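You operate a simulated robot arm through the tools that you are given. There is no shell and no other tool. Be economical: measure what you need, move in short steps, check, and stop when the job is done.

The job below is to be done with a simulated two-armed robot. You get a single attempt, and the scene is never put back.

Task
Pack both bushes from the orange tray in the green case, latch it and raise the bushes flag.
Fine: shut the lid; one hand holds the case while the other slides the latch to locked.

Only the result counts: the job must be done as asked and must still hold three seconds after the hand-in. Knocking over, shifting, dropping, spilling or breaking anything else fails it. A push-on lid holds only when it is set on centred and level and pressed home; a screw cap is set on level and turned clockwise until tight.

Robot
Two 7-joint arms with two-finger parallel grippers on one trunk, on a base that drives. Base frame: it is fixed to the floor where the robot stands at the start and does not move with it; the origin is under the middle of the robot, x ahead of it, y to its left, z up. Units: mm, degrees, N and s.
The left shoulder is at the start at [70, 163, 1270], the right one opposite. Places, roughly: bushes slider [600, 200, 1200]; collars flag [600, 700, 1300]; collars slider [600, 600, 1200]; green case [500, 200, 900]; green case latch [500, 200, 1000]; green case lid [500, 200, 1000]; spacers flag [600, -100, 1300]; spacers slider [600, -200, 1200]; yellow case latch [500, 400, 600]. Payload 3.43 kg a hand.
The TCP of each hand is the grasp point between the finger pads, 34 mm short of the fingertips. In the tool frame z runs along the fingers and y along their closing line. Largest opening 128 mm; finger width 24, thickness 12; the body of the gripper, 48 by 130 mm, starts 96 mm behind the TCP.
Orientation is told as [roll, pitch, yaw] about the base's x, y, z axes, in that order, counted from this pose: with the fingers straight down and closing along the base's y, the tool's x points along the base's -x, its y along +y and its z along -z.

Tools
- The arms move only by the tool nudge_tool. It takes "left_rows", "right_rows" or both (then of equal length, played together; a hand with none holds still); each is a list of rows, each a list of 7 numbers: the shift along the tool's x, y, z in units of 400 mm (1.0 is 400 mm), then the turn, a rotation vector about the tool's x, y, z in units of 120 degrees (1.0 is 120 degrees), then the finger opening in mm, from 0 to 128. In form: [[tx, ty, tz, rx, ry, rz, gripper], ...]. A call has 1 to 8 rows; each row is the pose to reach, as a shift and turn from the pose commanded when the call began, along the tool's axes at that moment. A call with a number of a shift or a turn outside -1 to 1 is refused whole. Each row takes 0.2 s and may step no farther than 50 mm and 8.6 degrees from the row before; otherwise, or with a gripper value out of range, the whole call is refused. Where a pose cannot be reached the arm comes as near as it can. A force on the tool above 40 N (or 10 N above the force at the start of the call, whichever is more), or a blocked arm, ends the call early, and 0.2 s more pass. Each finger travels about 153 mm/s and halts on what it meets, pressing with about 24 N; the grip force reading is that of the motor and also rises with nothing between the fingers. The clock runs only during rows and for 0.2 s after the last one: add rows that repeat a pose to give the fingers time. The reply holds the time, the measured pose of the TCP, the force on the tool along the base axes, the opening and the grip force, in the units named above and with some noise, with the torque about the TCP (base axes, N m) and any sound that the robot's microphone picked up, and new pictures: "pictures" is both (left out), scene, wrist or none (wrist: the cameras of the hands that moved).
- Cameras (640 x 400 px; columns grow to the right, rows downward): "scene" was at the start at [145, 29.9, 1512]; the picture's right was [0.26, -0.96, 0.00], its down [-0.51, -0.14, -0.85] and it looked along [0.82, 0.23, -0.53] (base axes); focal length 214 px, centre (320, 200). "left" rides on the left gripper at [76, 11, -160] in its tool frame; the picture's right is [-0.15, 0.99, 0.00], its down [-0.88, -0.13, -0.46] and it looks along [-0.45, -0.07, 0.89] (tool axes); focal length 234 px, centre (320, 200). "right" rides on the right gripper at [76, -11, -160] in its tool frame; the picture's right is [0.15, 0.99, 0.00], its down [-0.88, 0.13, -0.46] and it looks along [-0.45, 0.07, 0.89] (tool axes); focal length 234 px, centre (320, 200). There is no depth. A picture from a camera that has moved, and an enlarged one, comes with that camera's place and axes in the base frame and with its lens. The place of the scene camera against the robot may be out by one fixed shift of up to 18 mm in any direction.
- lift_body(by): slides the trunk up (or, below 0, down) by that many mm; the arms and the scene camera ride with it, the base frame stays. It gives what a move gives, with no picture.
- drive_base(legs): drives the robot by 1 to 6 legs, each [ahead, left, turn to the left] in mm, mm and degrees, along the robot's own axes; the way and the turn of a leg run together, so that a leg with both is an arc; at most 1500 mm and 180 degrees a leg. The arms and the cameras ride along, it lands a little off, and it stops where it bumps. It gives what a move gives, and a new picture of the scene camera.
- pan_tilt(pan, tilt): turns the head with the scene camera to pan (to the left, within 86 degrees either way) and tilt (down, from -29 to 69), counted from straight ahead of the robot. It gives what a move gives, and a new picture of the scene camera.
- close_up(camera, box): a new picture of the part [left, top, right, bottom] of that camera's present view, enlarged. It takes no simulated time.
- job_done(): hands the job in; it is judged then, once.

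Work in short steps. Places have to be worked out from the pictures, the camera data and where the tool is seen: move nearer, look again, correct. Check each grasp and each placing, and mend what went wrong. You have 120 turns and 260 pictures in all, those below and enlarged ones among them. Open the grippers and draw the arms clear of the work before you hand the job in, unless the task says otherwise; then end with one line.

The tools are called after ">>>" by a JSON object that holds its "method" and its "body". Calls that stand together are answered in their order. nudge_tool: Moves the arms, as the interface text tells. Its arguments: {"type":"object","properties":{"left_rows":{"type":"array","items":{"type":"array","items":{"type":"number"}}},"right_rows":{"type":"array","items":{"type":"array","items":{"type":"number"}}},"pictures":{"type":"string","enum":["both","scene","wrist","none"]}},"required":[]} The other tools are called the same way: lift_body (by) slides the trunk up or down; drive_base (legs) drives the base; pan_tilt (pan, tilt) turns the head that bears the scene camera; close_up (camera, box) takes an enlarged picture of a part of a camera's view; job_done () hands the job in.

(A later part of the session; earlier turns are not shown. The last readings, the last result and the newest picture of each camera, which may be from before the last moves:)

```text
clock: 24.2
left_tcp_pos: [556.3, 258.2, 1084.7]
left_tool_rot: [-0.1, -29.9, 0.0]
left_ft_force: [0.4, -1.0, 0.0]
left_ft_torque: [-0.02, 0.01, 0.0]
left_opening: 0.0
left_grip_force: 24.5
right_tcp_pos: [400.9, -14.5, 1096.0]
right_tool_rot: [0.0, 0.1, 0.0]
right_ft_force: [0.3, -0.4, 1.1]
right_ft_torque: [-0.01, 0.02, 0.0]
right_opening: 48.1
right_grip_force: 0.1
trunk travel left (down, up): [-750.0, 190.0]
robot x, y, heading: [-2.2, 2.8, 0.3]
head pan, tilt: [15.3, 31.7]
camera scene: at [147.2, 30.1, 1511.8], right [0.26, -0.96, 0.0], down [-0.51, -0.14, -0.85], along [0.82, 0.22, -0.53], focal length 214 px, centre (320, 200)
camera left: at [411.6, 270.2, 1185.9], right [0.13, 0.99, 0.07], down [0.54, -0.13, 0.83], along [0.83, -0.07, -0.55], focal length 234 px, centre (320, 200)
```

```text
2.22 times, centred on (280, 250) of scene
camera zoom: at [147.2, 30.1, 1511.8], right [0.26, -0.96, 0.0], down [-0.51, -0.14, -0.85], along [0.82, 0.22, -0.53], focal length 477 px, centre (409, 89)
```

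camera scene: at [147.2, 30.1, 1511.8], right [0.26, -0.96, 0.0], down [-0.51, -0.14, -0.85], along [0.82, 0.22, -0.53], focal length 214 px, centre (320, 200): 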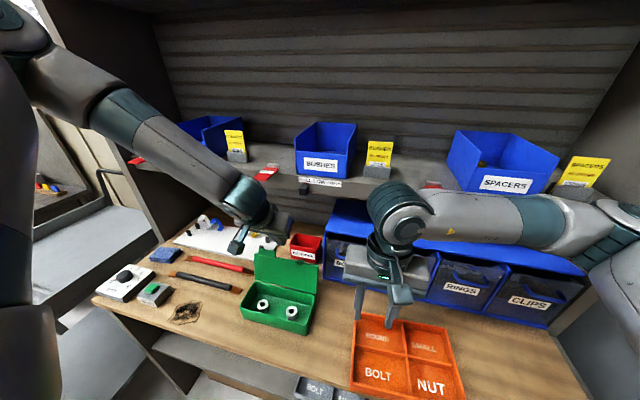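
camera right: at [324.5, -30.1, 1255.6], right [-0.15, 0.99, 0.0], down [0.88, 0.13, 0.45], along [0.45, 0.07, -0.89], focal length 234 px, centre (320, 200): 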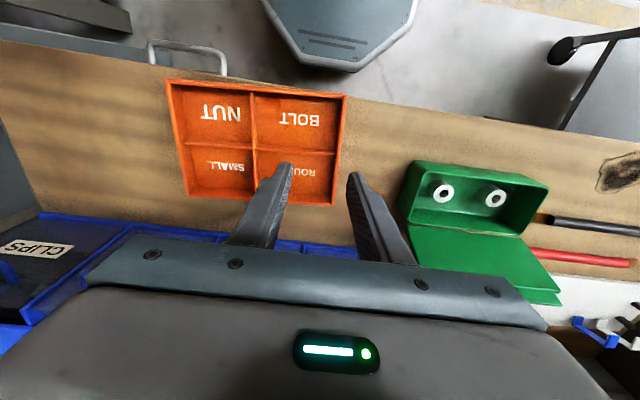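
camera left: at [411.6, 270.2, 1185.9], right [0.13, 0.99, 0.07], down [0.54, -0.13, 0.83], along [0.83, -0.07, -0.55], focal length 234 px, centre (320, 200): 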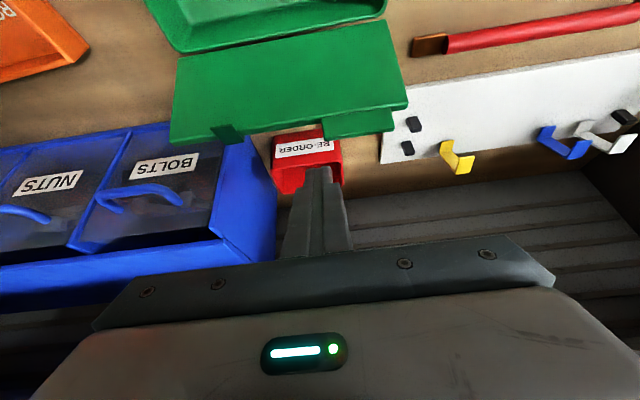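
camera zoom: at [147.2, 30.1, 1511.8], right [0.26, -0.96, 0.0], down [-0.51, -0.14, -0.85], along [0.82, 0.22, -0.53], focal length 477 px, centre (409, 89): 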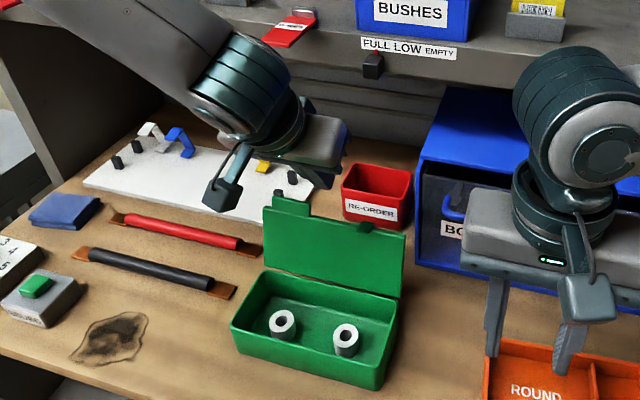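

The fingertip is above and behind the lid's top edge, with the re-order bin well below. I lower 50 mm behind the lid.

>>> {"method": "nudge_tool", "body": {"left_rows": [[0.02, -0.01, 0.035, 0, 0, 0, 0], [0.04, -0.01, 0.07, 0, 0, 0, 0], [0.062, -0.01, 0.108, 0, 0, 0, 0]], "pictures": "wrist"}}

```text
clock: 25.1
left_tcp_pos: [561.6, 252.0, 1043.5]
left_tool_rot: [0.2, -31.1, 0.0]
left_ft_force: [2.2, 2.3, 12.1]
left_ft_torque: [0.19, 0.2, -0.11]
left_opening: 0.1
left_grip_force: 24.3
right_tcp_pos: [398.4, -14.7, 1097.3]
right_tool_rot: [0.1, 0.0, 0.0]
right_ft_force: [0.5, 0.7, -0.2]
right_ft_torque: [0.03, 0.0, -0.02]
right_opening: 48.1
right_grip_force: 0.1
trunk travel left (down, up): [-750.0, 190.0]
robot x, y, heading: [0.4, -1.1, 0.1]
head pan, tilt: [15.3, 31.7]
stopped in row 3 (left hand): the force on the tool passed its limit (the readings are from after the stop); the commanded pose is now the measured one
camera left: at [414.8, 263.3, 1141.8], right [0.13, 0.99, 0.08], down [0.52, -0.13, 0.85], along [0.85, -0.07, -0.53], focal length 234 px, centre (320, 200)
```

left: 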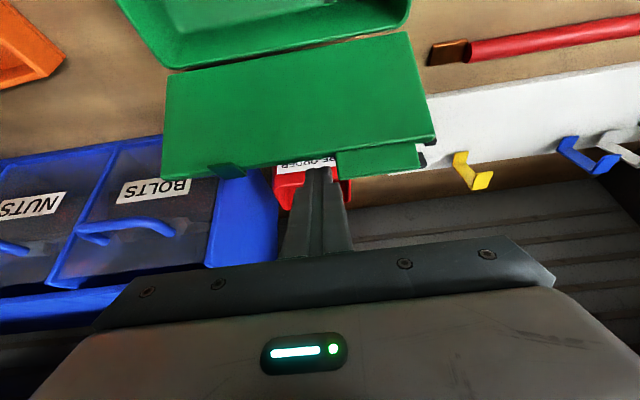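

Contact stopped the descent at TCP z 1043 with an upward force. I zoom in to see what the fingertip touches.

>>> {"method": "close_up", "body": {"camera": "left", "box": [240, 120, 420, 230]}}

>>> {"method": "close_up", "body": {"camera": "scene", "box": [200, 160, 340, 300]}}

```text
3.56 times, centred on (330, 175) of left
camera zoom: at [414.8, 263.3, 1141.8], right [0.13, 0.99, 0.08], down [0.52, -0.13, 0.85], along [0.85, -0.07, -0.53], focal length 833 px, centre (284, 289)
```

zoom: 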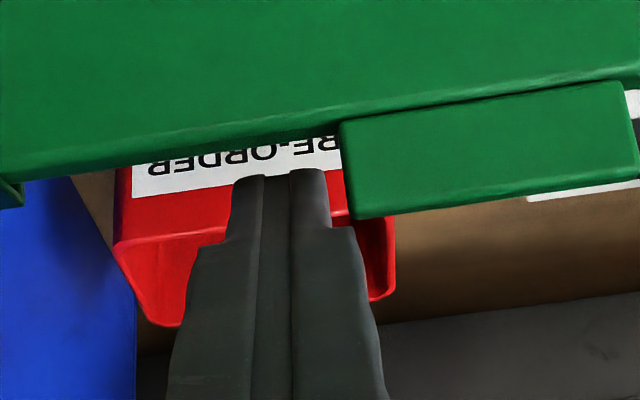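

```text
2.86 times, centred on (270, 230) of scene
camera zoom: at [143.9, 29.5, 1512.3], right [0.26, -0.96, 0.0], down [-0.51, -0.14, -0.85], along [0.82, 0.22, -0.52], focal length 613 px, centre (463, 114)
```

zoom: 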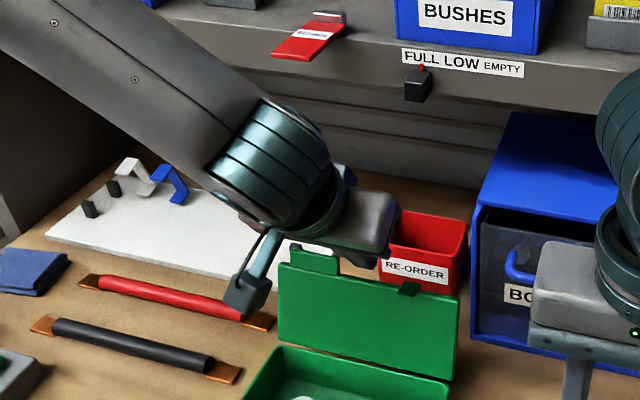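

The torque shows contact at about [543, 262, 1037]: the stepped part of the finger sits on the lid's top edge, with the tip behind it. I ease up slightly and pull along the lid's arc toward the robot.

>>> {"method": "nudge_tool", "body": {"left_rows": [[0.022, 0, -0.022, 0, 0, 0, 0], [0.0445, 0, -0.047, 0, 0, 0, 0], [0.0755, 0, -0.069, 0, 0, 0, 0], [0.111, 0, -0.087, 0, 0, 0, 0], [0.149, 0, -0.101, 0, 0, 0, 0]]}}

>>> {"method": "close_up", "body": {"camera": "scene", "box": [200, 180, 360, 340]}}

```text
clock: 26.3
left_tcp_pos: [502.0, 252.2, 1046.3]
left_tool_rot: [0.1, -30.7, -0.1]
left_ft_force: [-1.5, -2.8, 4.2]
left_ft_torque: [0.08, 0.06, 0.11]
left_opening: 0.0
left_grip_force: 23.8
left hand out of reach, approached as far as the arm can: row 5
right_tcp_pos: [399.3, -16.1, 1097.1]
right_tool_rot: [0.0, 0.0, 0.1]
right_ft_force: [-1.2, 0.5, 0.6]
right_ft_torque: [-0.02, -0.01, 0.0]
right_opening: 48.0
right_grip_force: 0.0
trunk travel left (down, up): [-750.0, 190.0]
robot x, y, heading: [-0.4, -1.4, -0.0]
head pan, tilt: [15.3, 31.7]
camera scene: at [144.4, 28.6, 1512.0], right [0.26, -0.96, 0.0], down [-0.51, -0.14, -0.85], along [0.82, 0.22, -0.52], focal length 214 px, centre (320, 200)
camera left: at [354.7, 262.9, 1145.1], right [0.13, 0.99, 0.08], down [0.52, -0.13, 0.84], along [0.84, -0.07, -0.54], focal length 234 px, centre (320, 200)
```

scene: 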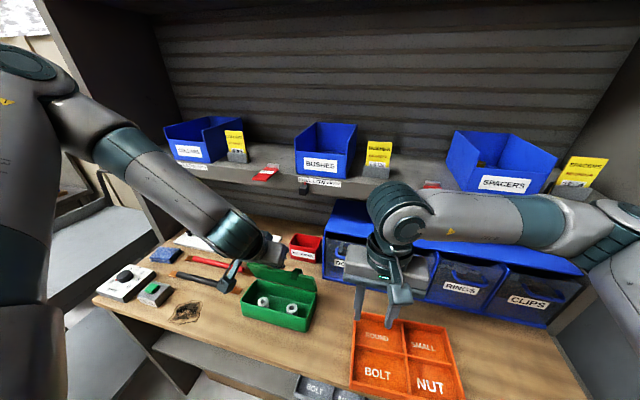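
left: 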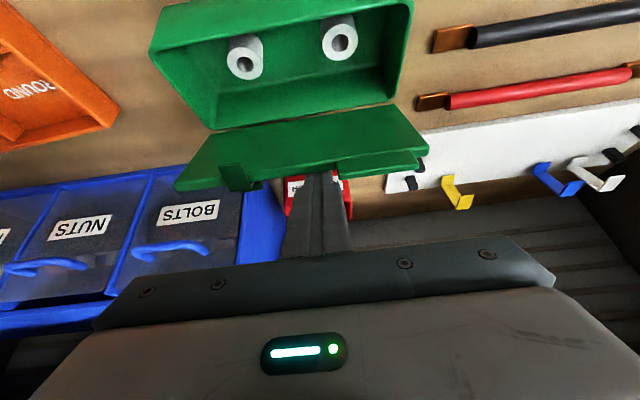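

```text
2.50 times, centred on (280, 260) of scene
camera zoom: at [144.4, 28.6, 1512.0], right [0.26, -0.96, 0.0], down [-0.51, -0.14, -0.85], along [0.82, 0.22, -0.52], focal length 536 px, centre (420, 50)
```

zoom: 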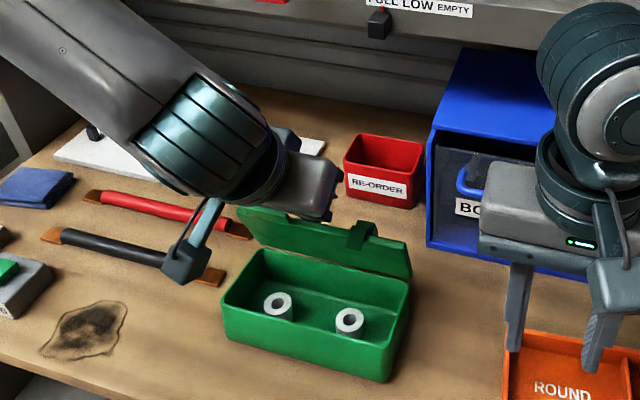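

The lid is following and about vertical; the arm hit a reach limit with this tilt. I bring the tilt back toward vertical while continuing to pull, which sweeps the tip further toward the robot.

>>> {"method": "nudge_tool", "body": {"left_rows": [[0.0215, 0, -0.0128, 0, 0.06, 0, 0], [0.043, 0, -0.0256, 0, 0.12, 0, 0], [0.0645, 0, -0.0384, 0, 0.18, 0, 0], [0.086, 0, -0.051, 0, 0.24, 0, 0]]}}

>>> {"method": "close_up", "body": {"camera": "scene", "box": [200, 180, 360, 340]}}

```text
clock: 27.3
left_tcp_pos: [464.7, 253.7, 1044.3]
left_tool_rot: [0.2, -2.0, 0.0]
left_ft_force: [0.1, -0.7, 0.2]
left_ft_torque: [-0.02, -0.01, 0.02]
left_opening: 0.0
left_grip_force: 23.9
right_tcp_pos: [400.3, -13.9, 1096.5]
right_tool_rot: [-0.1, 0.1, 0.1]
right_ft_force: [0.2, -0.1, 0.0]
right_ft_torque: [-0.02, -0.03, -0.01]
right_opening: 47.8
right_grip_force: 0.0
trunk travel left (down, up): [-750.0, 190.0]
robot x, y, heading: [-0.6, 1.2, -0.1]
head pan, tilt: [15.3, 31.7]
camera scene: at [146.0, 30.3, 1511.9], right [0.26, -0.96, 0.0], down [-0.51, -0.14, -0.85], along [0.82, 0.22, -0.53], focal length 214 px, centre (320, 200)
camera left: at [382.5, 264.9, 1202.0], right [0.15, 0.99, 0.01], down [0.86, -0.13, 0.49], along [0.48, -0.07, -0.87], focal length 234 px, centre (320, 200)
```

scene: 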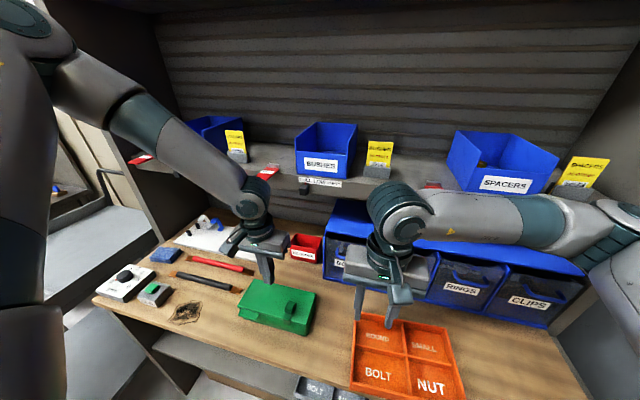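
left: 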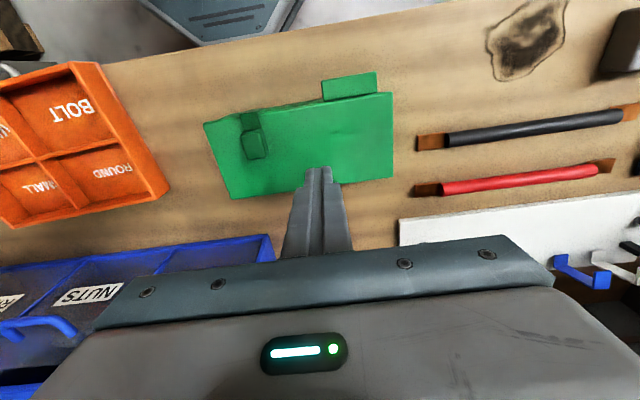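

```text
2.50 times, centred on (280, 260) of scene
camera zoom: at [146.0, 30.3, 1511.9], right [0.26, -0.96, 0.0], down [-0.51, -0.14, -0.85], along [0.82, 0.22, -0.53], focal length 536 px, centre (420, 50)
```

zoom: 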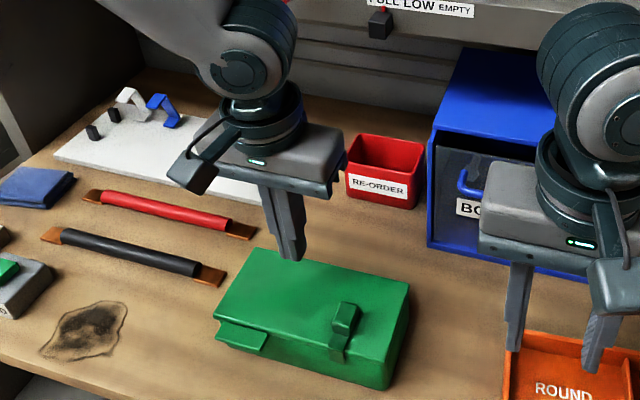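

The lid has fallen shut, and a slider latch with a knob is visible on the right part of the lid. I zoom in on it.

>>> {"method": "close_up", "body": {"camera": "left", "box": [190, 60, 410, 210]}}

>>> {"method": "close_up", "body": {"camera": "scene", "box": [250, 270, 320, 340]}}

>>> {"method": "close_up", "body": {"camera": "right", "box": [380, 120, 600, 280]}}

```text
2.67 times, centred on (300, 135) of left
camera zoom: at [382.5, 264.9, 1202.0], right [0.15, 0.99, 0.01], down [0.86, -0.13, 0.49], along [0.48, -0.07, -0.87], focal length 624 px, centre (373, 373)
```

zoom: 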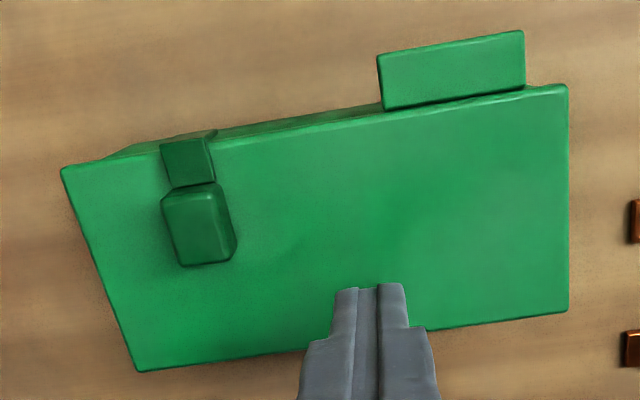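

```text
5.71 times, centred on (285, 305) of scene
camera zoom: at [146.0, 30.3, 1511.9], right [0.26, -0.96, 0.0], down [-0.51, -0.14, -0.85], along [0.82, 0.22, -0.53], focal length 1226 px, centre (520, -400)
```

zoom: 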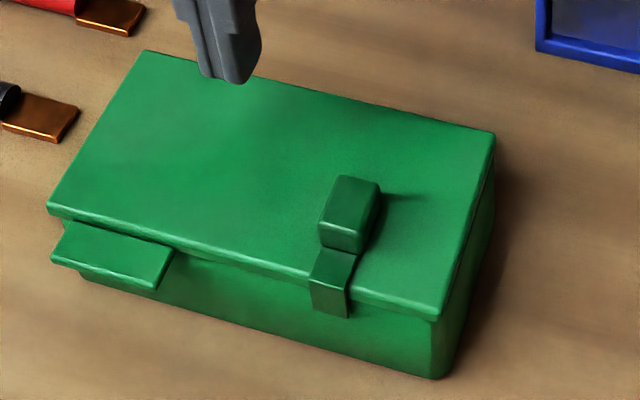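

```text
2.50 times, centred on (490, 200) of right
camera zoom: at [324.2, -24.9, 1255.8], right [-0.15, 0.99, 0.0], down [0.88, 0.13, 0.45], along [0.45, 0.07, -0.89], focal length 585 px, centre (-105, 200)
```

zoom: 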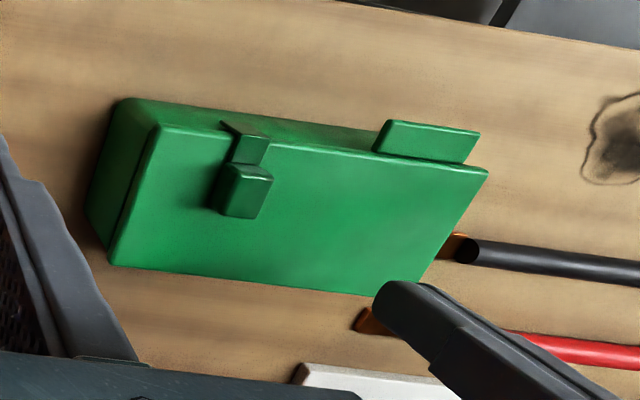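

The latch is a block on the lid with a tongue over the front edge; I need a lower frontal view to see which way it slides. I bring the right hand in front of the case, tilted forward, as a camera.

>>> {"method": "nudge_tool", "body": {"right_rows": [[0.03, 0.06, 0.02, 0, -0.042, 0, 48], [0.06, 0.14, 0.04, 0, -0.084, 0, 48], [0.09, 0.23, 0.07, 0, -0.126, 0, 48], [0.12, 0.33, 0.1, 0, -0.168, 0, 48], [0.15, 0.42, 0.12, 0, -0.21, 0, 48], [0.175, 0.51, 0.14, 0, -0.25, 0, 48]], "pictures": "wrist"}}

```text
clock: 28.7
left_tcp_pos: [462.4, 254.6, 1045.3]
left_tool_rot: [0.1, -2.2, 0.0]
left_ft_force: [0.1, 0.3, 0.2]
left_ft_torque: [-0.03, -0.04, -0.01]
left_opening: 0.0
left_grip_force: 23.7
right_tcp_pos: [329.0, 189.7, 1040.6]
right_tool_rot: [0.0, -30.1, 0.1]
right_ft_force: [-0.2, 0.2, 0.9]
right_ft_torque: [-0.04, -0.02, -0.01]
right_opening: 47.9
right_grip_force: 0.1
trunk travel left (down, up): [-750.0, 190.0]
robot x, y, heading: [0.2, -2.0, -0.0]
head pan, tilt: [15.3, 31.7]
camera right: at [182.0, 179.5, 1140.8], right [-0.13, 0.99, -0.07], down [0.53, 0.13, 0.84], along [0.84, 0.07, -0.54], focal length 234 px, centre (320, 200)
```

right: 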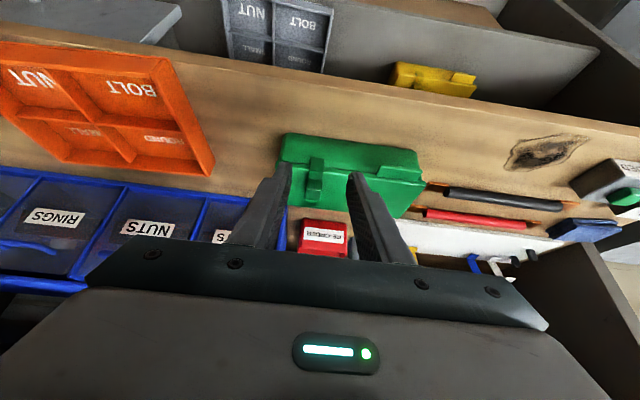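

>>> {"method": "close_up", "body": {"camera": "right", "box": [260, 110, 440, 230]}}

>>> {"method": "close_up", "body": {"camera": "right", "box": [380, 50, 500, 110]}}

```text
3.33 times, centred on (350, 170) of right
camera zoom: at [182.0, 179.5, 1140.8], right [-0.13, 0.99, -0.07], down [0.53, 0.13, 0.84], along [0.84, 0.07, -0.54], focal length 781 px, centre (220, 300)
```

zoom: 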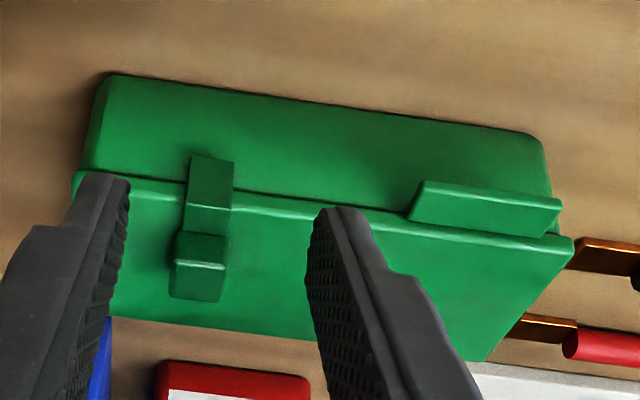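

```text
5.33 times, centred on (440, 80) of right
camera zoom: at [182.0, 179.5, 1140.8], right [-0.13, 0.99, -0.07], down [0.53, 0.13, 0.84], along [0.84, 0.07, -0.54], focal length 1249 px, centre (-320, 840)
```

zoom: 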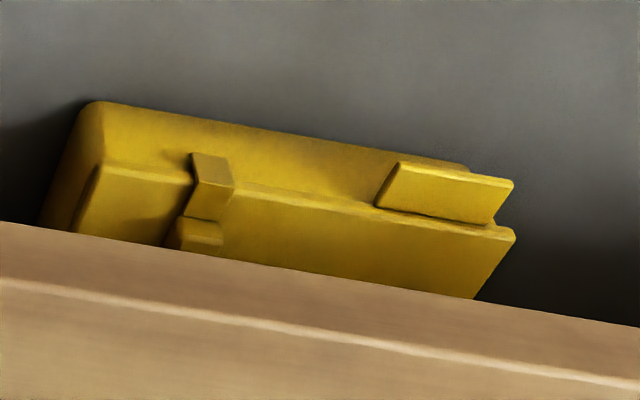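

No keeper is visible, so I want a side view of the tongue to judge its slide axis. I untilt the right hand and back off to the right, then roll it to look toward +y.

>>> {"method": "nudge_tool", "body": {"right_rows": [[-0.04, -0.05, 0.017, 0, 0.05, 0, 80], [-0.08, -0.1, 0.034, 0, 0.1, 0, 80], [-0.12, -0.15, 0.051, 0, 0.15, 0, 80], [-0.16, -0.2, 0.068, 0, 0.2, 0, 80], [-0.197, -0.25, 0.085, 0, 0.25, 0, 80]], "pictures": "none"}}

>>> {"method": "nudge_tool", "body": {"right_rows": [[-0.01, 0, 0.02, -0.06, 0, 0, 80], [-0.02, 0, 0.04, -0.12, 0, 0, 80], [-0.03, 0, 0.06, -0.18, 0, 0, 80], [-0.04, 0, 0.08, -0.24, 0, 0, 80], [-0.05, 0, 0.1, -0.3, 0, 0, 80], [-0.05, 0.02, 0.1, -0.333, 0, 0, 80]], "pictures": "wrist"}}

```text
clock: 29.9
left_tcp_pos: [463.7, 252.4, 1046.2]
left_tool_rot: [0.2, -2.2, 0.1]
left_ft_force: [0.6, 0.1, -0.1]
left_ft_torque: [0.01, 0.0, -0.02]
left_opening: 0.1
left_grip_force: 24.2
right_tcp_pos: [416.4, 90.9, 1050.3]
right_tool_rot: [0.2, 0.2, -0.1]
right_ft_force: [0.2, 0.1, 0.3]
right_ft_torque: [0.01, 0.03, 0.0]
right_opening: 80.0
right_grip_force: 0.0
trunk travel left (down, up): [-750.0, 190.0]
robot x, y, heading: [-0.5, -1.4, 0.0]
head pan, tilt: [15.3, 31.7]
```

```text
clock: 31.3
left_tcp_pos: [462.3, 254.4, 1046.3]
left_tool_rot: [0.1, -2.2, 0.0]
left_ft_force: [0.0, -0.3, -1.1]
left_ft_torque: [-0.03, -0.04, 0.02]
left_opening: 0.3
left_grip_force: 23.9
right_tcp_pos: [433.5, 98.7, 1010.5]
right_tool_rot: [40.1, 0.0, 0.0]
right_ft_force: [0.2, 0.4, 0.9]
right_ft_torque: [-0.02, -0.02, -0.03]
right_opening: 80.0
right_grip_force: 0.0
trunk travel left (down, up): [-750.0, 190.0]
robot x, y, heading: [2.3, -1.2, -0.4]
head pan, tilt: [15.3, 31.7]
camera right: at [358.3, -12.1, 1125.3], right [-0.15, 0.76, 0.64], down [0.88, -0.19, 0.43], along [0.45, 0.62, -0.64], focal length 234 px, centre (320, 200)
```

right: 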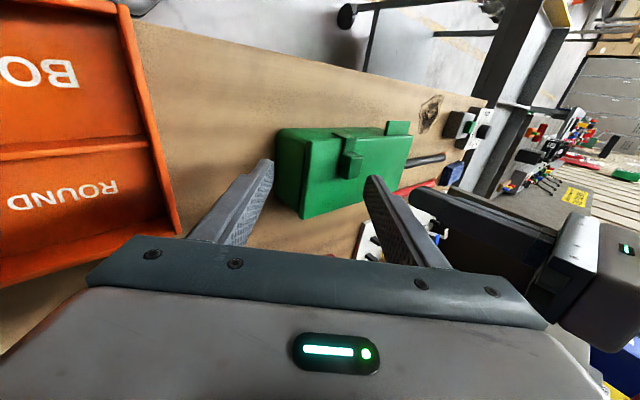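

>>> {"method": "close_up", "body": {"camera": "right", "box": [265, 105, 425, 225]}}

```text
3.33 times, centred on (345, 165) of right
camera zoom: at [358.3, -12.1, 1125.3], right [-0.15, 0.76, 0.64], down [0.88, -0.19, 0.43], along [0.45, 0.62, -0.64], focal length 781 px, centre (237, 317)
```

zoom: 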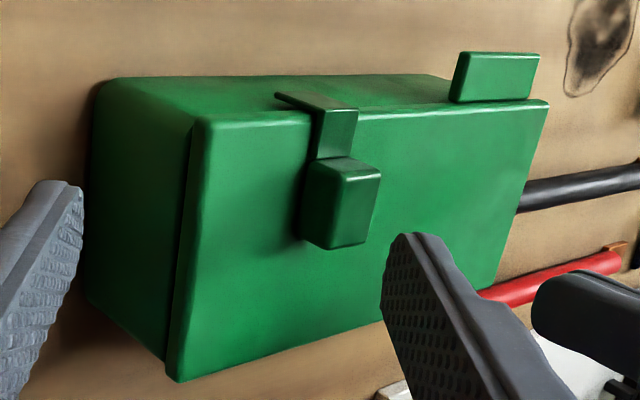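

The tongue leg hangs flush against the front, so the slide is most likely along y. From the left view the lid spans x 414–508, y 133–337, and the knob sits near [442, 186, 950]. I place the left hand's closed fingers as a stop beside the +y end of the case, and straighten the right hand.

>>> {"method": "nudge_tool", "body": {"left_rows": [[0, 0.05, -0.06, 0, 0.018, 0, 0], [0, 0.15, -0.06, 0, 0.018, 0, 0], [0, 0.25, -0.04, 0, 0.018, 0, 0], [0, 0.25, 0.06, 0, 0.018, 0, 0], [0, 0.25, 0.17, 0, 0.018, 0, 0], [0, 0.25, 0.27, 0, 0.018, 0, 0]], "right_rows": [[0, -0.02, -0.03, 0.06, 0, 0, 60], [0, -0.03, -0.06, 0.12, 0, 0, 60], [0, -0.04, -0.09, 0.18, 0, 0, 60], [0, -0.05, -0.12, 0.24, 0, 0, 60], [0, -0.05, -0.15, 0.3, 0, 0, 60], [0, -0.05, -0.15, 0.333, 0, 0, 60]], "pictures": "scene"}}

>>> {"method": "close_up", "body": {"camera": "scene", "box": [200, 220, 340, 340]}}

```text
clock: 32.7
left_tcp_pos: [466.5, 354.8, 937.4]
left_tool_rot: [0.2, 0.1, 0.1]
left_ft_force: [1.2, 0.2, 0.2]
left_ft_torque: [-0.04, 0.02, 0.04]
left_opening: 0.0
left_grip_force: 24.0
right_tcp_pos: [434.9, 43.8, 1041.5]
right_tool_rot: [0.0, 0.1, 0.0]
right_ft_force: [-0.2, 0.1, -0.9]
right_ft_torque: [0.01, 0.0, 0.0]
right_opening: 60.1
right_grip_force: 0.0
trunk travel left (down, up): [-750.0, 190.0]
robot x, y, heading: [2.2, 1.1, -0.0]
head pan, tilt: [15.3, 31.7]
camera scene: at [146.2, 31.3, 1511.9], right [0.26, -0.96, 0.0], down [-0.51, -0.14, -0.85], along [0.82, 0.22, -0.53], focal length 214 px, centre (320, 200)
```

scene: 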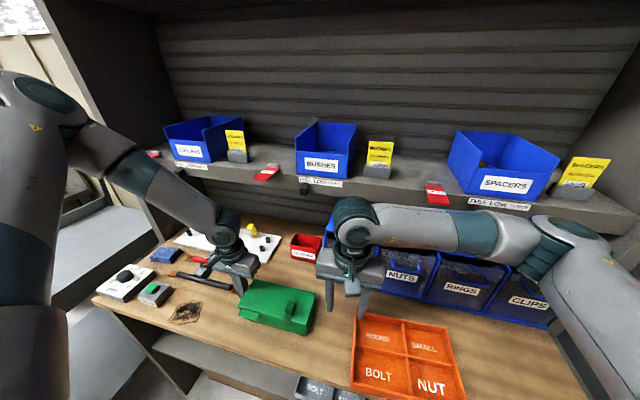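

```text
3.33 times, centred on (270, 280) of scene
camera zoom: at [146.2, 31.3, 1511.9], right [0.26, -0.96, 0.0], down [-0.51, -0.14, -0.85], along [0.82, 0.22, -0.53], focal length 715 px, centre (487, -67)
```

zoom: 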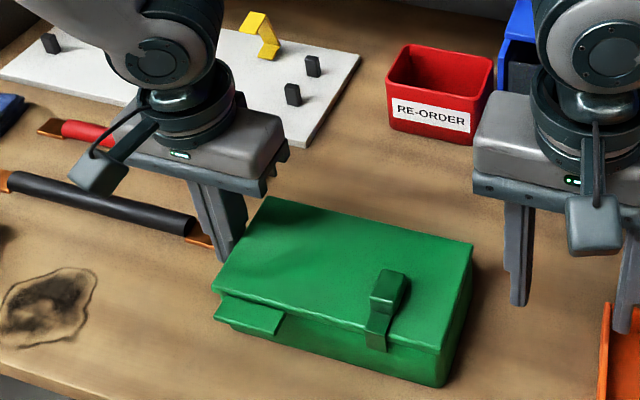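

The left fingers stand just beside the case's +y end. I bring the right hand over the knob and look.

>>> {"method": "nudge_tool", "body": {"right_rows": [[-0.005, 0.1, 0, 0, 0, 0, 50], [-0.01, 0.2, 0, 0, 0, 0, 50], [-0.015, 0.3, 0, 0, 0, 0, 50], [-0.018, 0.356, 0.0, 0, 0, 0, 50]], "pictures": "none"}}

>>> {"method": "close_up", "body": {"camera": "right", "box": [240, 80, 440, 220]}}

```text
clock: 33.7
left_tcp_pos: [464.9, 353.9, 937.8]
left_tool_rot: [0.1, 0.0, -0.1]
left_ft_force: [-0.2, 0.8, -0.8]
left_ft_torque: [-0.03, 0.0, 0.0]
left_opening: 0.0
left_grip_force: 24.0
right_tcp_pos: [441.8, 187.5, 1043.6]
right_tool_rot: [-0.2, 0.2, 0.0]
right_ft_force: [0.6, 0.1, 0.5]
right_ft_torque: [0.0, 0.01, -0.05]
right_opening: 49.6
right_grip_force: 0.1
trunk travel left (down, up): [-750.0, 190.0]
robot x, y, heading: [-2.5, 3.1, -0.1]
head pan, tilt: [15.3, 31.7]
```

```text
2.86 times, centred on (340, 150) of right
camera zoom: at [366.0, 177.3, 1203.6], right [-0.15, 0.99, 0.0], down [0.88, 0.13, 0.45], along [0.45, 0.07, -0.89], focal length 669 px, centre (263, 343)
```

zoom: 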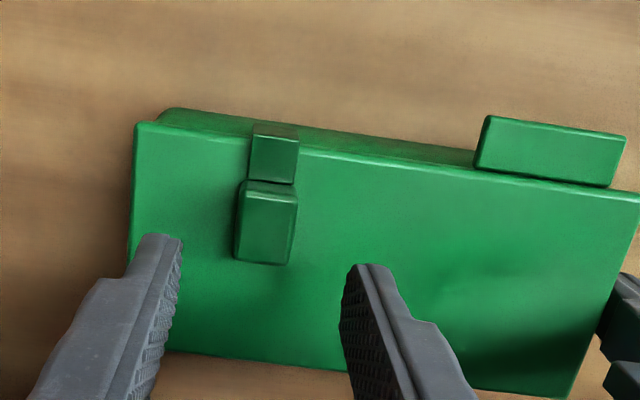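

The knob is at [441, 191], about 20 mm wide. I descend so the fingertips straddle it just above the lid, with guard.

>>> {"method": "nudge_tool", "body": {"right_rows": [[0.001, 0.008, 0.07, 0, 0, 0, 50], [0.001, 0.008, 0.13, 0, 0, 0, 50], [0.001, 0.008, 0.155, 0, 0, 0, 50], [0.001, 0.008, 0.165, 0, 0, 0, 50]], "pictures": "none"}}

>>> {"method": "close_up", "body": {"camera": "right", "box": [220, 90, 440, 230]}}

```text
clock: 34.8
left_tcp_pos: [464.9, 352.4, 938.8]
left_tool_rot: [0.2, -0.1, 0.1]
left_ft_force: [-0.4, -0.7, 0.0]
left_ft_torque: [0.0, -0.01, 0.01]
left_opening: 0.2
left_grip_force: 23.9
right_tcp_pos: [443.3, 190.9, 982.3]
right_tool_rot: [0.5, -0.3, 0.0]
right_ft_force: [-6.0, -2.6, 23.7]
right_ft_torque: [-0.78, 0.13, -0.39]
right_opening: 51.8
right_grip_force: 1.3
trunk travel left (down, up): [-750.0, 190.0]
robot x, y, heading: [-0.3, 0.6, 0.1]
head pan, tilt: [15.3, 31.7]
stopped in row 4 (right hand): the force on the tool passed its limit (the readings are from after the stop); the commanded pose is now the measured one
```

```text
2.86 times, centred on (330, 160) of right
camera zoom: at [365.5, 179.2, 1141.5], right [-0.15, 0.99, 0.01], down [0.88, 0.13, 0.46], along [0.46, 0.07, -0.89], focal length 669 px, centre (291, 314)
```

zoom: 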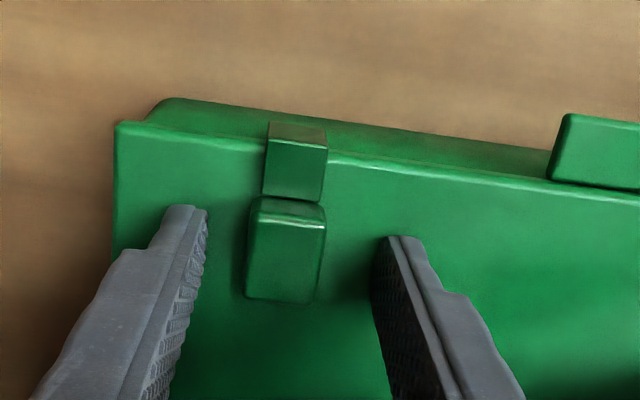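

The tips touched the lid (top z ≈ 948). I raise 4 mm and close onto the knob.

>>> {"method": "nudge_tool", "body": {"right_rows": [[0.01, 0, -0.012, -0.004, 0, 0, 40], [0.01, 0, -0.012, -0.004, 0, 0, 14], [0.01, 0, -0.012, -0.004, 0, 0, 14], [0.01, 0, -0.012, -0.004, 0, 0, 14]], "pictures": "none"}}

>>> {"method": "close_up", "body": {"camera": "right", "box": [220, 90, 440, 230]}}

```text
clock: 35.8
left_tcp_pos: [467.5, 353.5, 938.7]
left_tool_rot: [0.1, 0.0, 0.0]
left_ft_force: [0.6, -4.5, 10.9]
left_ft_torque: [-0.09, -0.04, 0.03]
left_opening: 0.2
left_grip_force: 23.9
right_tcp_pos: [441.0, 190.2, 984.2]
right_tool_rot: [0.6, -0.2, 0.0]
right_ft_force: [1.2, 4.7, -3.4]
right_ft_torque: [-0.23, 0.12, -0.02]
right_opening: 20.8
right_grip_force: 24.1
trunk travel left (down, up): [-750.0, 190.0]
robot x, y, heading: [2.1, -0.9, 0.2]
head pan, tilt: [15.3, 31.7]
```

```text
2.86 times, centred on (330, 160) of right
camera zoom: at [363.4, 178.6, 1142.8], right [-0.15, 0.99, 0.01], down [0.88, 0.12, 0.46], along [0.45, 0.08, -0.89], focal length 669 px, centre (291, 314)
```

zoom: 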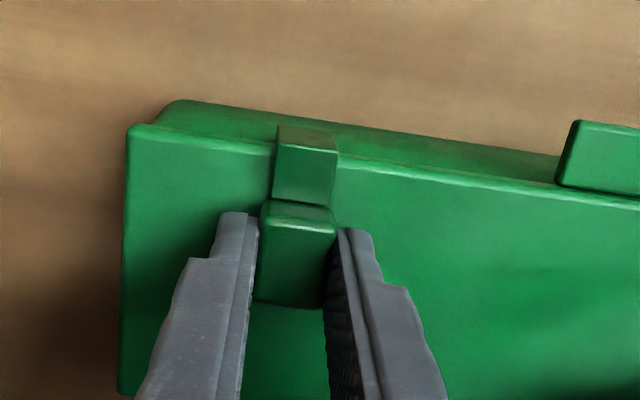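

Knob gripped at 20.8 mm, and the case rests against the left-hand stop. I try sliding the knob in +y in small steps.

>>> {"method": "nudge_tool", "body": {"right_rows": [[0, 0.008, 0, 0, 0, 0, 14], [0, 0.016, 0, 0, 0, 0, 14], [0, 0.024, 0, 0, 0, 0, 14], [0, 0.032, 0, 0, 0, 0, 14]], "pictures": "none"}}

>>> {"method": "close_up", "body": {"camera": "right", "box": [220, 90, 440, 230]}}

```text
clock: 36.8
left_tcp_pos: [465.3, 353.5, 938.8]
left_tool_rot: [0.1, 0.0, 0.0]
left_ft_force: [1.3, 2.1, 13.7]
left_ft_torque: [-0.22, 0.0, 0.04]
left_opening: 0.1
left_grip_force: 24.5
right_tcp_pos: [441.2, 202.7, 985.4]
right_tool_rot: [0.7, -0.1, 0.0]
right_ft_force: [0.8, -1.4, -3.8]
right_ft_torque: [-0.42, 0.02, -0.12]
right_opening: 20.7
right_grip_force: 23.7
trunk travel left (down, up): [-750.0, 190.0]
robot x, y, heading: [-0.2, -1.9, -0.1]
head pan, tilt: [15.3, 31.7]
```

```text
2.86 times, centred on (330, 160) of right
camera zoom: at [363.1, 191.1, 1143.5], right [-0.15, 0.99, 0.01], down [0.88, 0.12, 0.46], along [0.45, 0.08, -0.89], focal length 669 px, centre (291, 314)
```

zoom: 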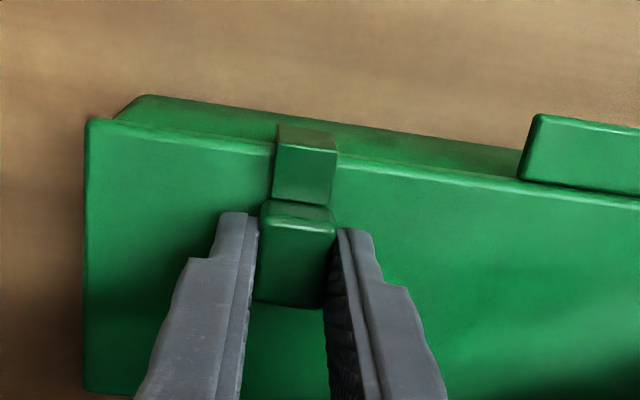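

The latch slides along y with low force while the case stays put. I continue in +y until it stops.

>>> {"method": "nudge_tool", "body": {"right_rows": [[0, 0.01, 0, 0, 0, 0, 14], [0, 0.02, 0, 0, 0, 0, 14], [0, 0.03, 0, 0, 0, 0, 14], [0, 0.04, 0, 0, 0, 0, 14], [0, 0.05, 0, 0, 0, 0, 14], [0, 0.06, 0, 0, 0, 0, 14]], "pictures": "none"}}

>>> {"method": "close_up", "body": {"camera": "right", "box": [220, 90, 440, 230]}}

```text
clock: 38.4
left_tcp_pos: [464.8, 357.7, 938.9]
left_tool_rot: [0.7, 0.0, 0.1]
left_ft_force: [-0.4, 13.3, 12.5]
left_ft_torque: [-0.25, -0.02, -0.08]
left_opening: 0.0
left_grip_force: 23.4
right_tcp_pos: [441.3, 222.1, 984.6]
right_tool_rot: [0.1, -0.2, -0.2]
right_ft_force: [-0.9, -14.9, -0.6]
right_ft_torque: [-0.53, 0.14, -0.1]
right_opening: 20.7
right_grip_force: 24.3
trunk travel left (down, up): [-750.0, 190.0]
robot x, y, heading: [5.1, -0.6, -0.1]
head pan, tilt: [15.3, 31.7]
stopped in row 6 (right hand): the force on the tool passed its limit (the readings are from after the stop); the commanded pose is now the measured one
```

```text
2.86 times, centred on (330, 160) of right
camera zoom: at [363.3, 212.1, 1143.0], right [-0.14, 0.99, 0.0], down [0.88, 0.13, 0.46], along [0.46, 0.07, -0.89], focal length 669 px, centre (291, 314)
```

zoom: 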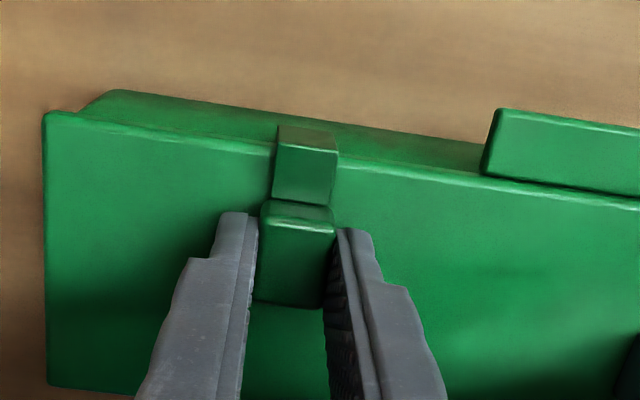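

It hit a hard stop after about 25 mm of total travel. To check that this end is "locked", I lift the knob a few mm and look whether the lid parts from the case.

>>> {"method": "nudge_tool", "body": {"right_rows": [[0, 0, -0.008, 0, 0, 0, 14], [0, 0, -0.016, 0, 0, 0, 14], [0, 0, -0.024, 0, 0, 0, 14]], "pictures": "none"}}

>>> {"method": "close_up", "body": {"camera": "scene", "box": [230, 270, 320, 345]}}

>>> {"method": "close_up", "body": {"camera": "right", "box": [220, 90, 440, 230]}}

```text
clock: 39.2
left_tcp_pos: [466.0, 356.5, 939.3]
left_tool_rot: [0.6, 0.1, 0.1]
left_ft_force: [1.2, 23.6, 24.8]
left_ft_torque: [-0.66, -0.04, -0.09]
left_opening: 0.0
left_grip_force: 23.6
right_tcp_pos: [439.7, 224.4, 993.6]
right_tool_rot: [0.2, -0.3, -0.1]
right_ft_force: [-0.6, -17.1, -8.6]
right_ft_torque: [-1.04, -0.04, -0.21]
right_opening: 22.2
right_grip_force: 23.8
trunk travel left (down, up): [-750.0, 190.0]
robot x, y, heading: [-1.6, -1.1, 0.0]
head pan, tilt: [15.3, 31.7]
```

```text
5.33 times, centred on (275, 308) of scene
camera zoom: at [144.0, 29.8, 1512.2], right [0.26, -0.96, 0.0], down [-0.51, -0.14, -0.85], along [0.82, 0.22, -0.52], focal length 1144 px, centre (560, -373)
```

zoom: 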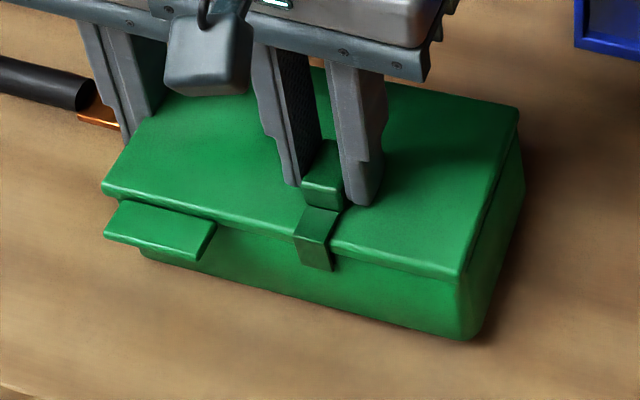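

```text
2.86 times, centred on (330, 160) of right
camera zoom: at [362.4, 213.1, 1152.8], right [-0.14, 0.99, 0.0], down [0.88, 0.13, 0.46], along [0.46, 0.07, -0.89], focal length 669 px, centre (291, 314)
```

zoom: 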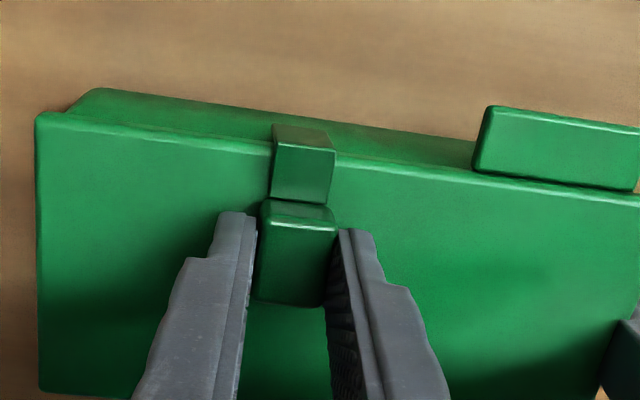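

The lid stays seated on the case under ~9 N lift, so it is locked. I lower back, release the knob and rise, and also back the left stop away slightly to unload it.

>>> {"method": "nudge_tool", "body": {"right_rows": [[0, 0, 0.02, 0, 0, 0, 14], [0, 0, 0.02, 0, 0, 0, 50], [0, 0, 0.02, 0, 0, 0, 50], [0, 0, 0.02, 0, 0, 0, 50], [0, 0, -0.1, 0, 0, 0, 50], [0, 0, -0.2, 0, 0, 0, 50]], "left_rows": [[0, 0, 0, 0, 0, 0, 0], [0, 0, 0, 0, 0, 0, 0], [0, 0, 0, 0, 0, 0, 0], [0, 0.01, 0, 0, 0, 0, 0], [0, 0.02, 0, 0, 0, 0, 0], [0, 0.02, -0.05, 0, 0, 0, 0]], "pictures": "none"}}

>>> {"method": "close_up", "body": {"camera": "right", "box": [200, 80, 460, 230]}}

>>> {"method": "close_up", "body": {"camera": "scene", "box": [210, 230, 340, 345]}}

```text
clock: 40.6
left_tcp_pos: [464.7, 365.6, 955.9]
left_tool_rot: [0.5, 0.1, 0.1]
left_ft_force: [1.2, 0.1, 0.8]
left_ft_torque: [0.0, 0.03, 0.0]
left_opening: 0.0
left_grip_force: 23.8
right_tcp_pos: [439.0, 225.7, 1074.1]
right_tool_rot: [0.3, -0.4, 0.0]
right_ft_force: [-0.2, -0.4, 0.5]
right_ft_torque: [0.0, -0.01, -0.01]
right_opening: 49.8
right_grip_force: 0.1
trunk travel left (down, up): [-750.0, 190.0]
robot x, y, heading: [-0.2, 0.6, -0.2]
head pan, tilt: [15.3, 31.7]
```

```text
2.46 times, centred on (330, 155) of right
camera zoom: at [361.1, 214.3, 1233.9], right [-0.15, 0.99, 0.0], down [0.88, 0.13, 0.46], along [0.46, 0.07, -0.89], focal length 576 px, centre (295, 311)
```

zoom: 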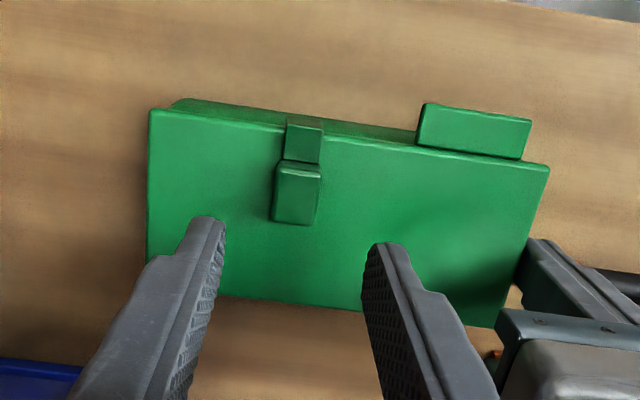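

```text
3.48 times, centred on (275, 288) of scene
camera zoom: at [144.2, 30.2, 1511.8], right [0.26, -0.96, 0.0], down [-0.51, -0.14, -0.85], along [0.82, 0.22, -0.52], focal length 746 px, centre (476, -104)
```

zoom: 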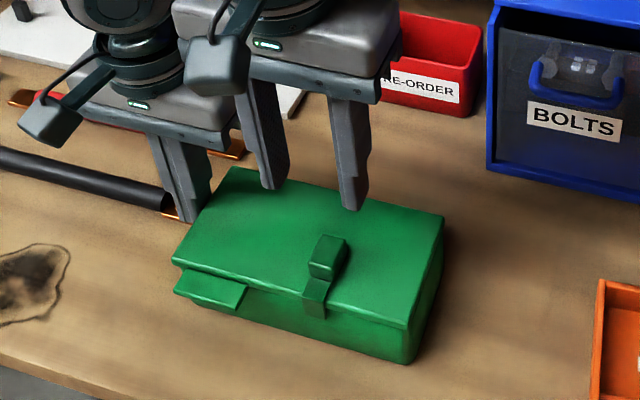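

The case is closed and latched with the slider at its end stop. Now I clear both hands up and back, and zoom on the bushes flag.

>>> {"method": "nudge_tool", "body": {"right_rows": [[0, -0.05, -0.05, 0, 0, 0, 50], [0, -0.17, -0.05, 0, 0, 0, 50], [0, -0.29, -0.05, 0, 0, 0, 50], [0.02, -0.41, -0.05, 0, 0, 0, 50], [0.05, -0.52, -0.05, 0, 0, 0, 50], [0.1, -0.62, -0.05, 0, 0, 0, 50], [0.15, -0.7, -0.05, 0, 0, 0, 50]], "left_rows": [[0, 0, -0.12, 0, 0, 0, 0], [0.0, 0, -0.24, 0, 0, 0, 0], [0.04, 0, -0.35, 0, 0, 0, 0], [0.1, 0, -0.46, 0, 0, 0, 0], [0.15, 0, -0.56, 0, 0, 0, 0], [0.18, 0, -0.67, 0, 0, 0, 0], [0.18, 0, -0.79, 0, 0, 0, 0]], "pictures": "none"}}

>>> {"method": "pan_tilt", "body": {"pan": 22, "tilt": 30}}

>>> {"method": "close_up", "body": {"camera": "left", "box": [0, 100, 320, 300]}}

```text
refused: row 4 steps farther than a row can; nothing moved
```

```text
clock: 41.2
left_tcp_pos: [465.6, 363.7, 957.7]
left_tool_rot: [0.4, 0.1, 0.0]
left_ft_force: [-0.1, 0.7, 0.2]
left_ft_torque: [0.0, 0.0, 0.0]
left_opening: 0.0
left_grip_force: 23.5
right_tcp_pos: [438.9, 224.6, 1074.9]
right_tool_rot: [0.2, -0.3, -0.1]
right_ft_force: [0.3, 1.1, 0.0]
right_ft_torque: [0.03, 0.01, 0.02]
right_opening: 49.8
right_grip_force: 0.2
trunk travel left (down, up): [-750.0, 190.0]
robot x, y, heading: [1.0, -4.6, -0.0]
head pan, tilt: [22.0, 30.0]
camera scene: at [142.5, 39.6, 1514.7], right [0.37, -0.93, 0.0], down [-0.46, -0.19, -0.87], along [0.8, 0.32, -0.5], focal length 214 px, centre (320, 200)
```

scene: 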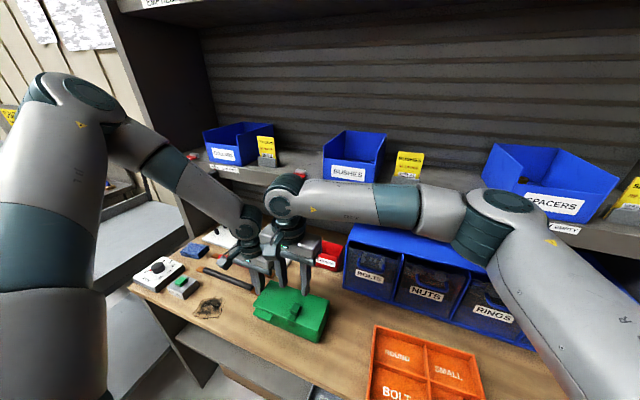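

```text
2.00 times, centred on (160, 200) of left
camera zoom: at [390.9, 373.7, 1117.0], right [0.14, 0.99, 0.01], down [0.88, -0.13, 0.45], along [0.45, -0.06, -0.89], focal length 468 px, centre (640, 200)
```

zoom: 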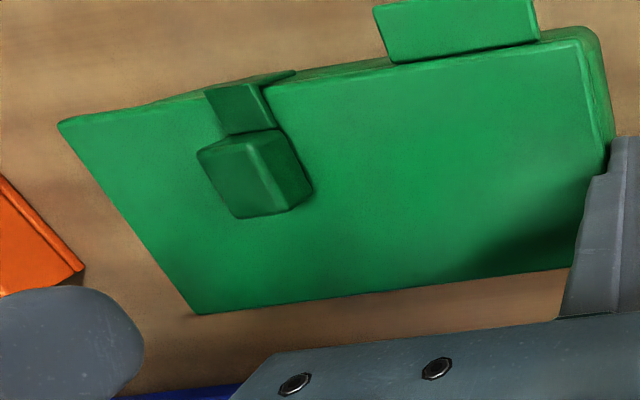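

One row was slightly too long; I repeat with smaller steps.

>>> {"method": "nudge_tool", "body": {"right_rows": [[0, -0.05, -0.05, 0, 0, 0, 50], [0, -0.17, -0.05, 0, 0, 0, 50], [0, -0.28, -0.05, 0, 0, 0, 50], [0.02, -0.39, -0.05, 0, 0, 0, 50], [0.05, -0.49, -0.05, 0, 0, 0, 50], [0.1, -0.59, -0.05, 0, 0, 0, 50], [0.15, -0.68, -0.05, 0, 0, 0, 50]], "left_rows": [[0, 0, -0.12, 0, 0, 0, 0], [0.0, 0, -0.24, 0, 0, 0, 0], [0.04, 0, -0.35, 0, 0, 0, 0], [0.09, 0, -0.45, 0, 0, 0, 0], [0.14, 0, -0.55, 0, 0, 0, 0], [0.18, 0, -0.66, 0, 0, 0, 0], [0.18, 0, -0.78, 0, 0, 0, 0]], "pictures": "scene"}}

>>> {"method": "close_up", "body": {"camera": "scene", "box": [250, 110, 430, 210]}}

>>> {"method": "close_up", "body": {"camera": "left", "box": [0, 60, 400, 300]}}

```text
clock: 42.9
left_tcp_pos: [389.8, 358.8, 1274.0]
left_tool_rot: [0.6, 0.1, 0.0]
left_ft_force: [-0.1, -0.6, 0.4]
left_ft_torque: [0.05, 0.0, 0.0]
left_opening: 0.0
left_grip_force: 24.1
right_tcp_pos: [379.3, -49.6, 1091.5]
right_tool_rot: [0.4, -0.4, -0.2]
right_ft_force: [0.2, -0.8, -0.3]
right_ft_torque: [0.02, -0.03, 0.04]
right_opening: 49.9
right_grip_force: 0.1
trunk travel left (down, up): [-750.0, 190.0]
robot x, y, heading: [-2.3, 1.8, 0.2]
head pan, tilt: [22.0, 30.0]
camera scene: at [140.9, 36.8, 1514.9], right [0.37, -0.93, 0.0], down [-0.46, -0.19, -0.87], along [0.8, 0.32, -0.5], focal length 214 px, centre (320, 200)
```

scene: 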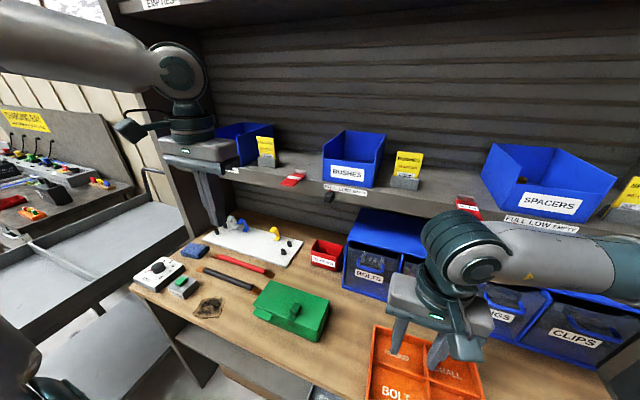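

```text
3.56 times, centred on (340, 160) of scene
camera zoom: at [140.9, 36.8, 1514.9], right [0.37, -0.93, 0.0], down [-0.46, -0.19, -0.87], along [0.8, 0.32, -0.5], focal length 763 px, centre (249, 342)
```

zoom: 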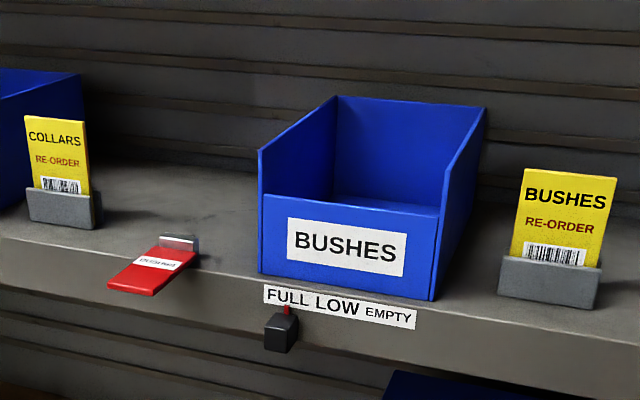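

```text
1.60 times, centred on (200, 180) of left
camera zoom: at [314.5, 368.7, 1433.4], right [0.15, 0.99, 0.01], down [0.88, -0.13, 0.45], along [0.45, -0.06, -0.89], focal length 375 px, centre (512, 232)
```

zoom: 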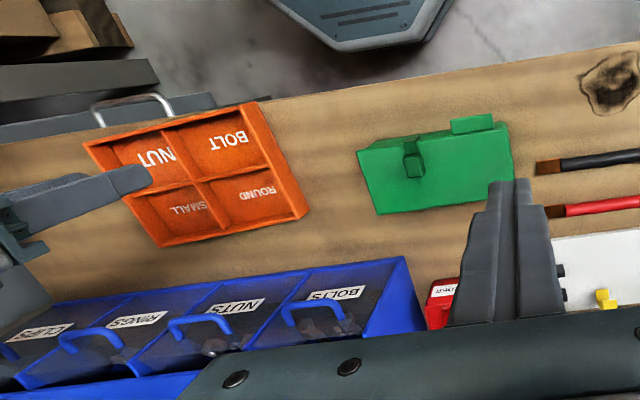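

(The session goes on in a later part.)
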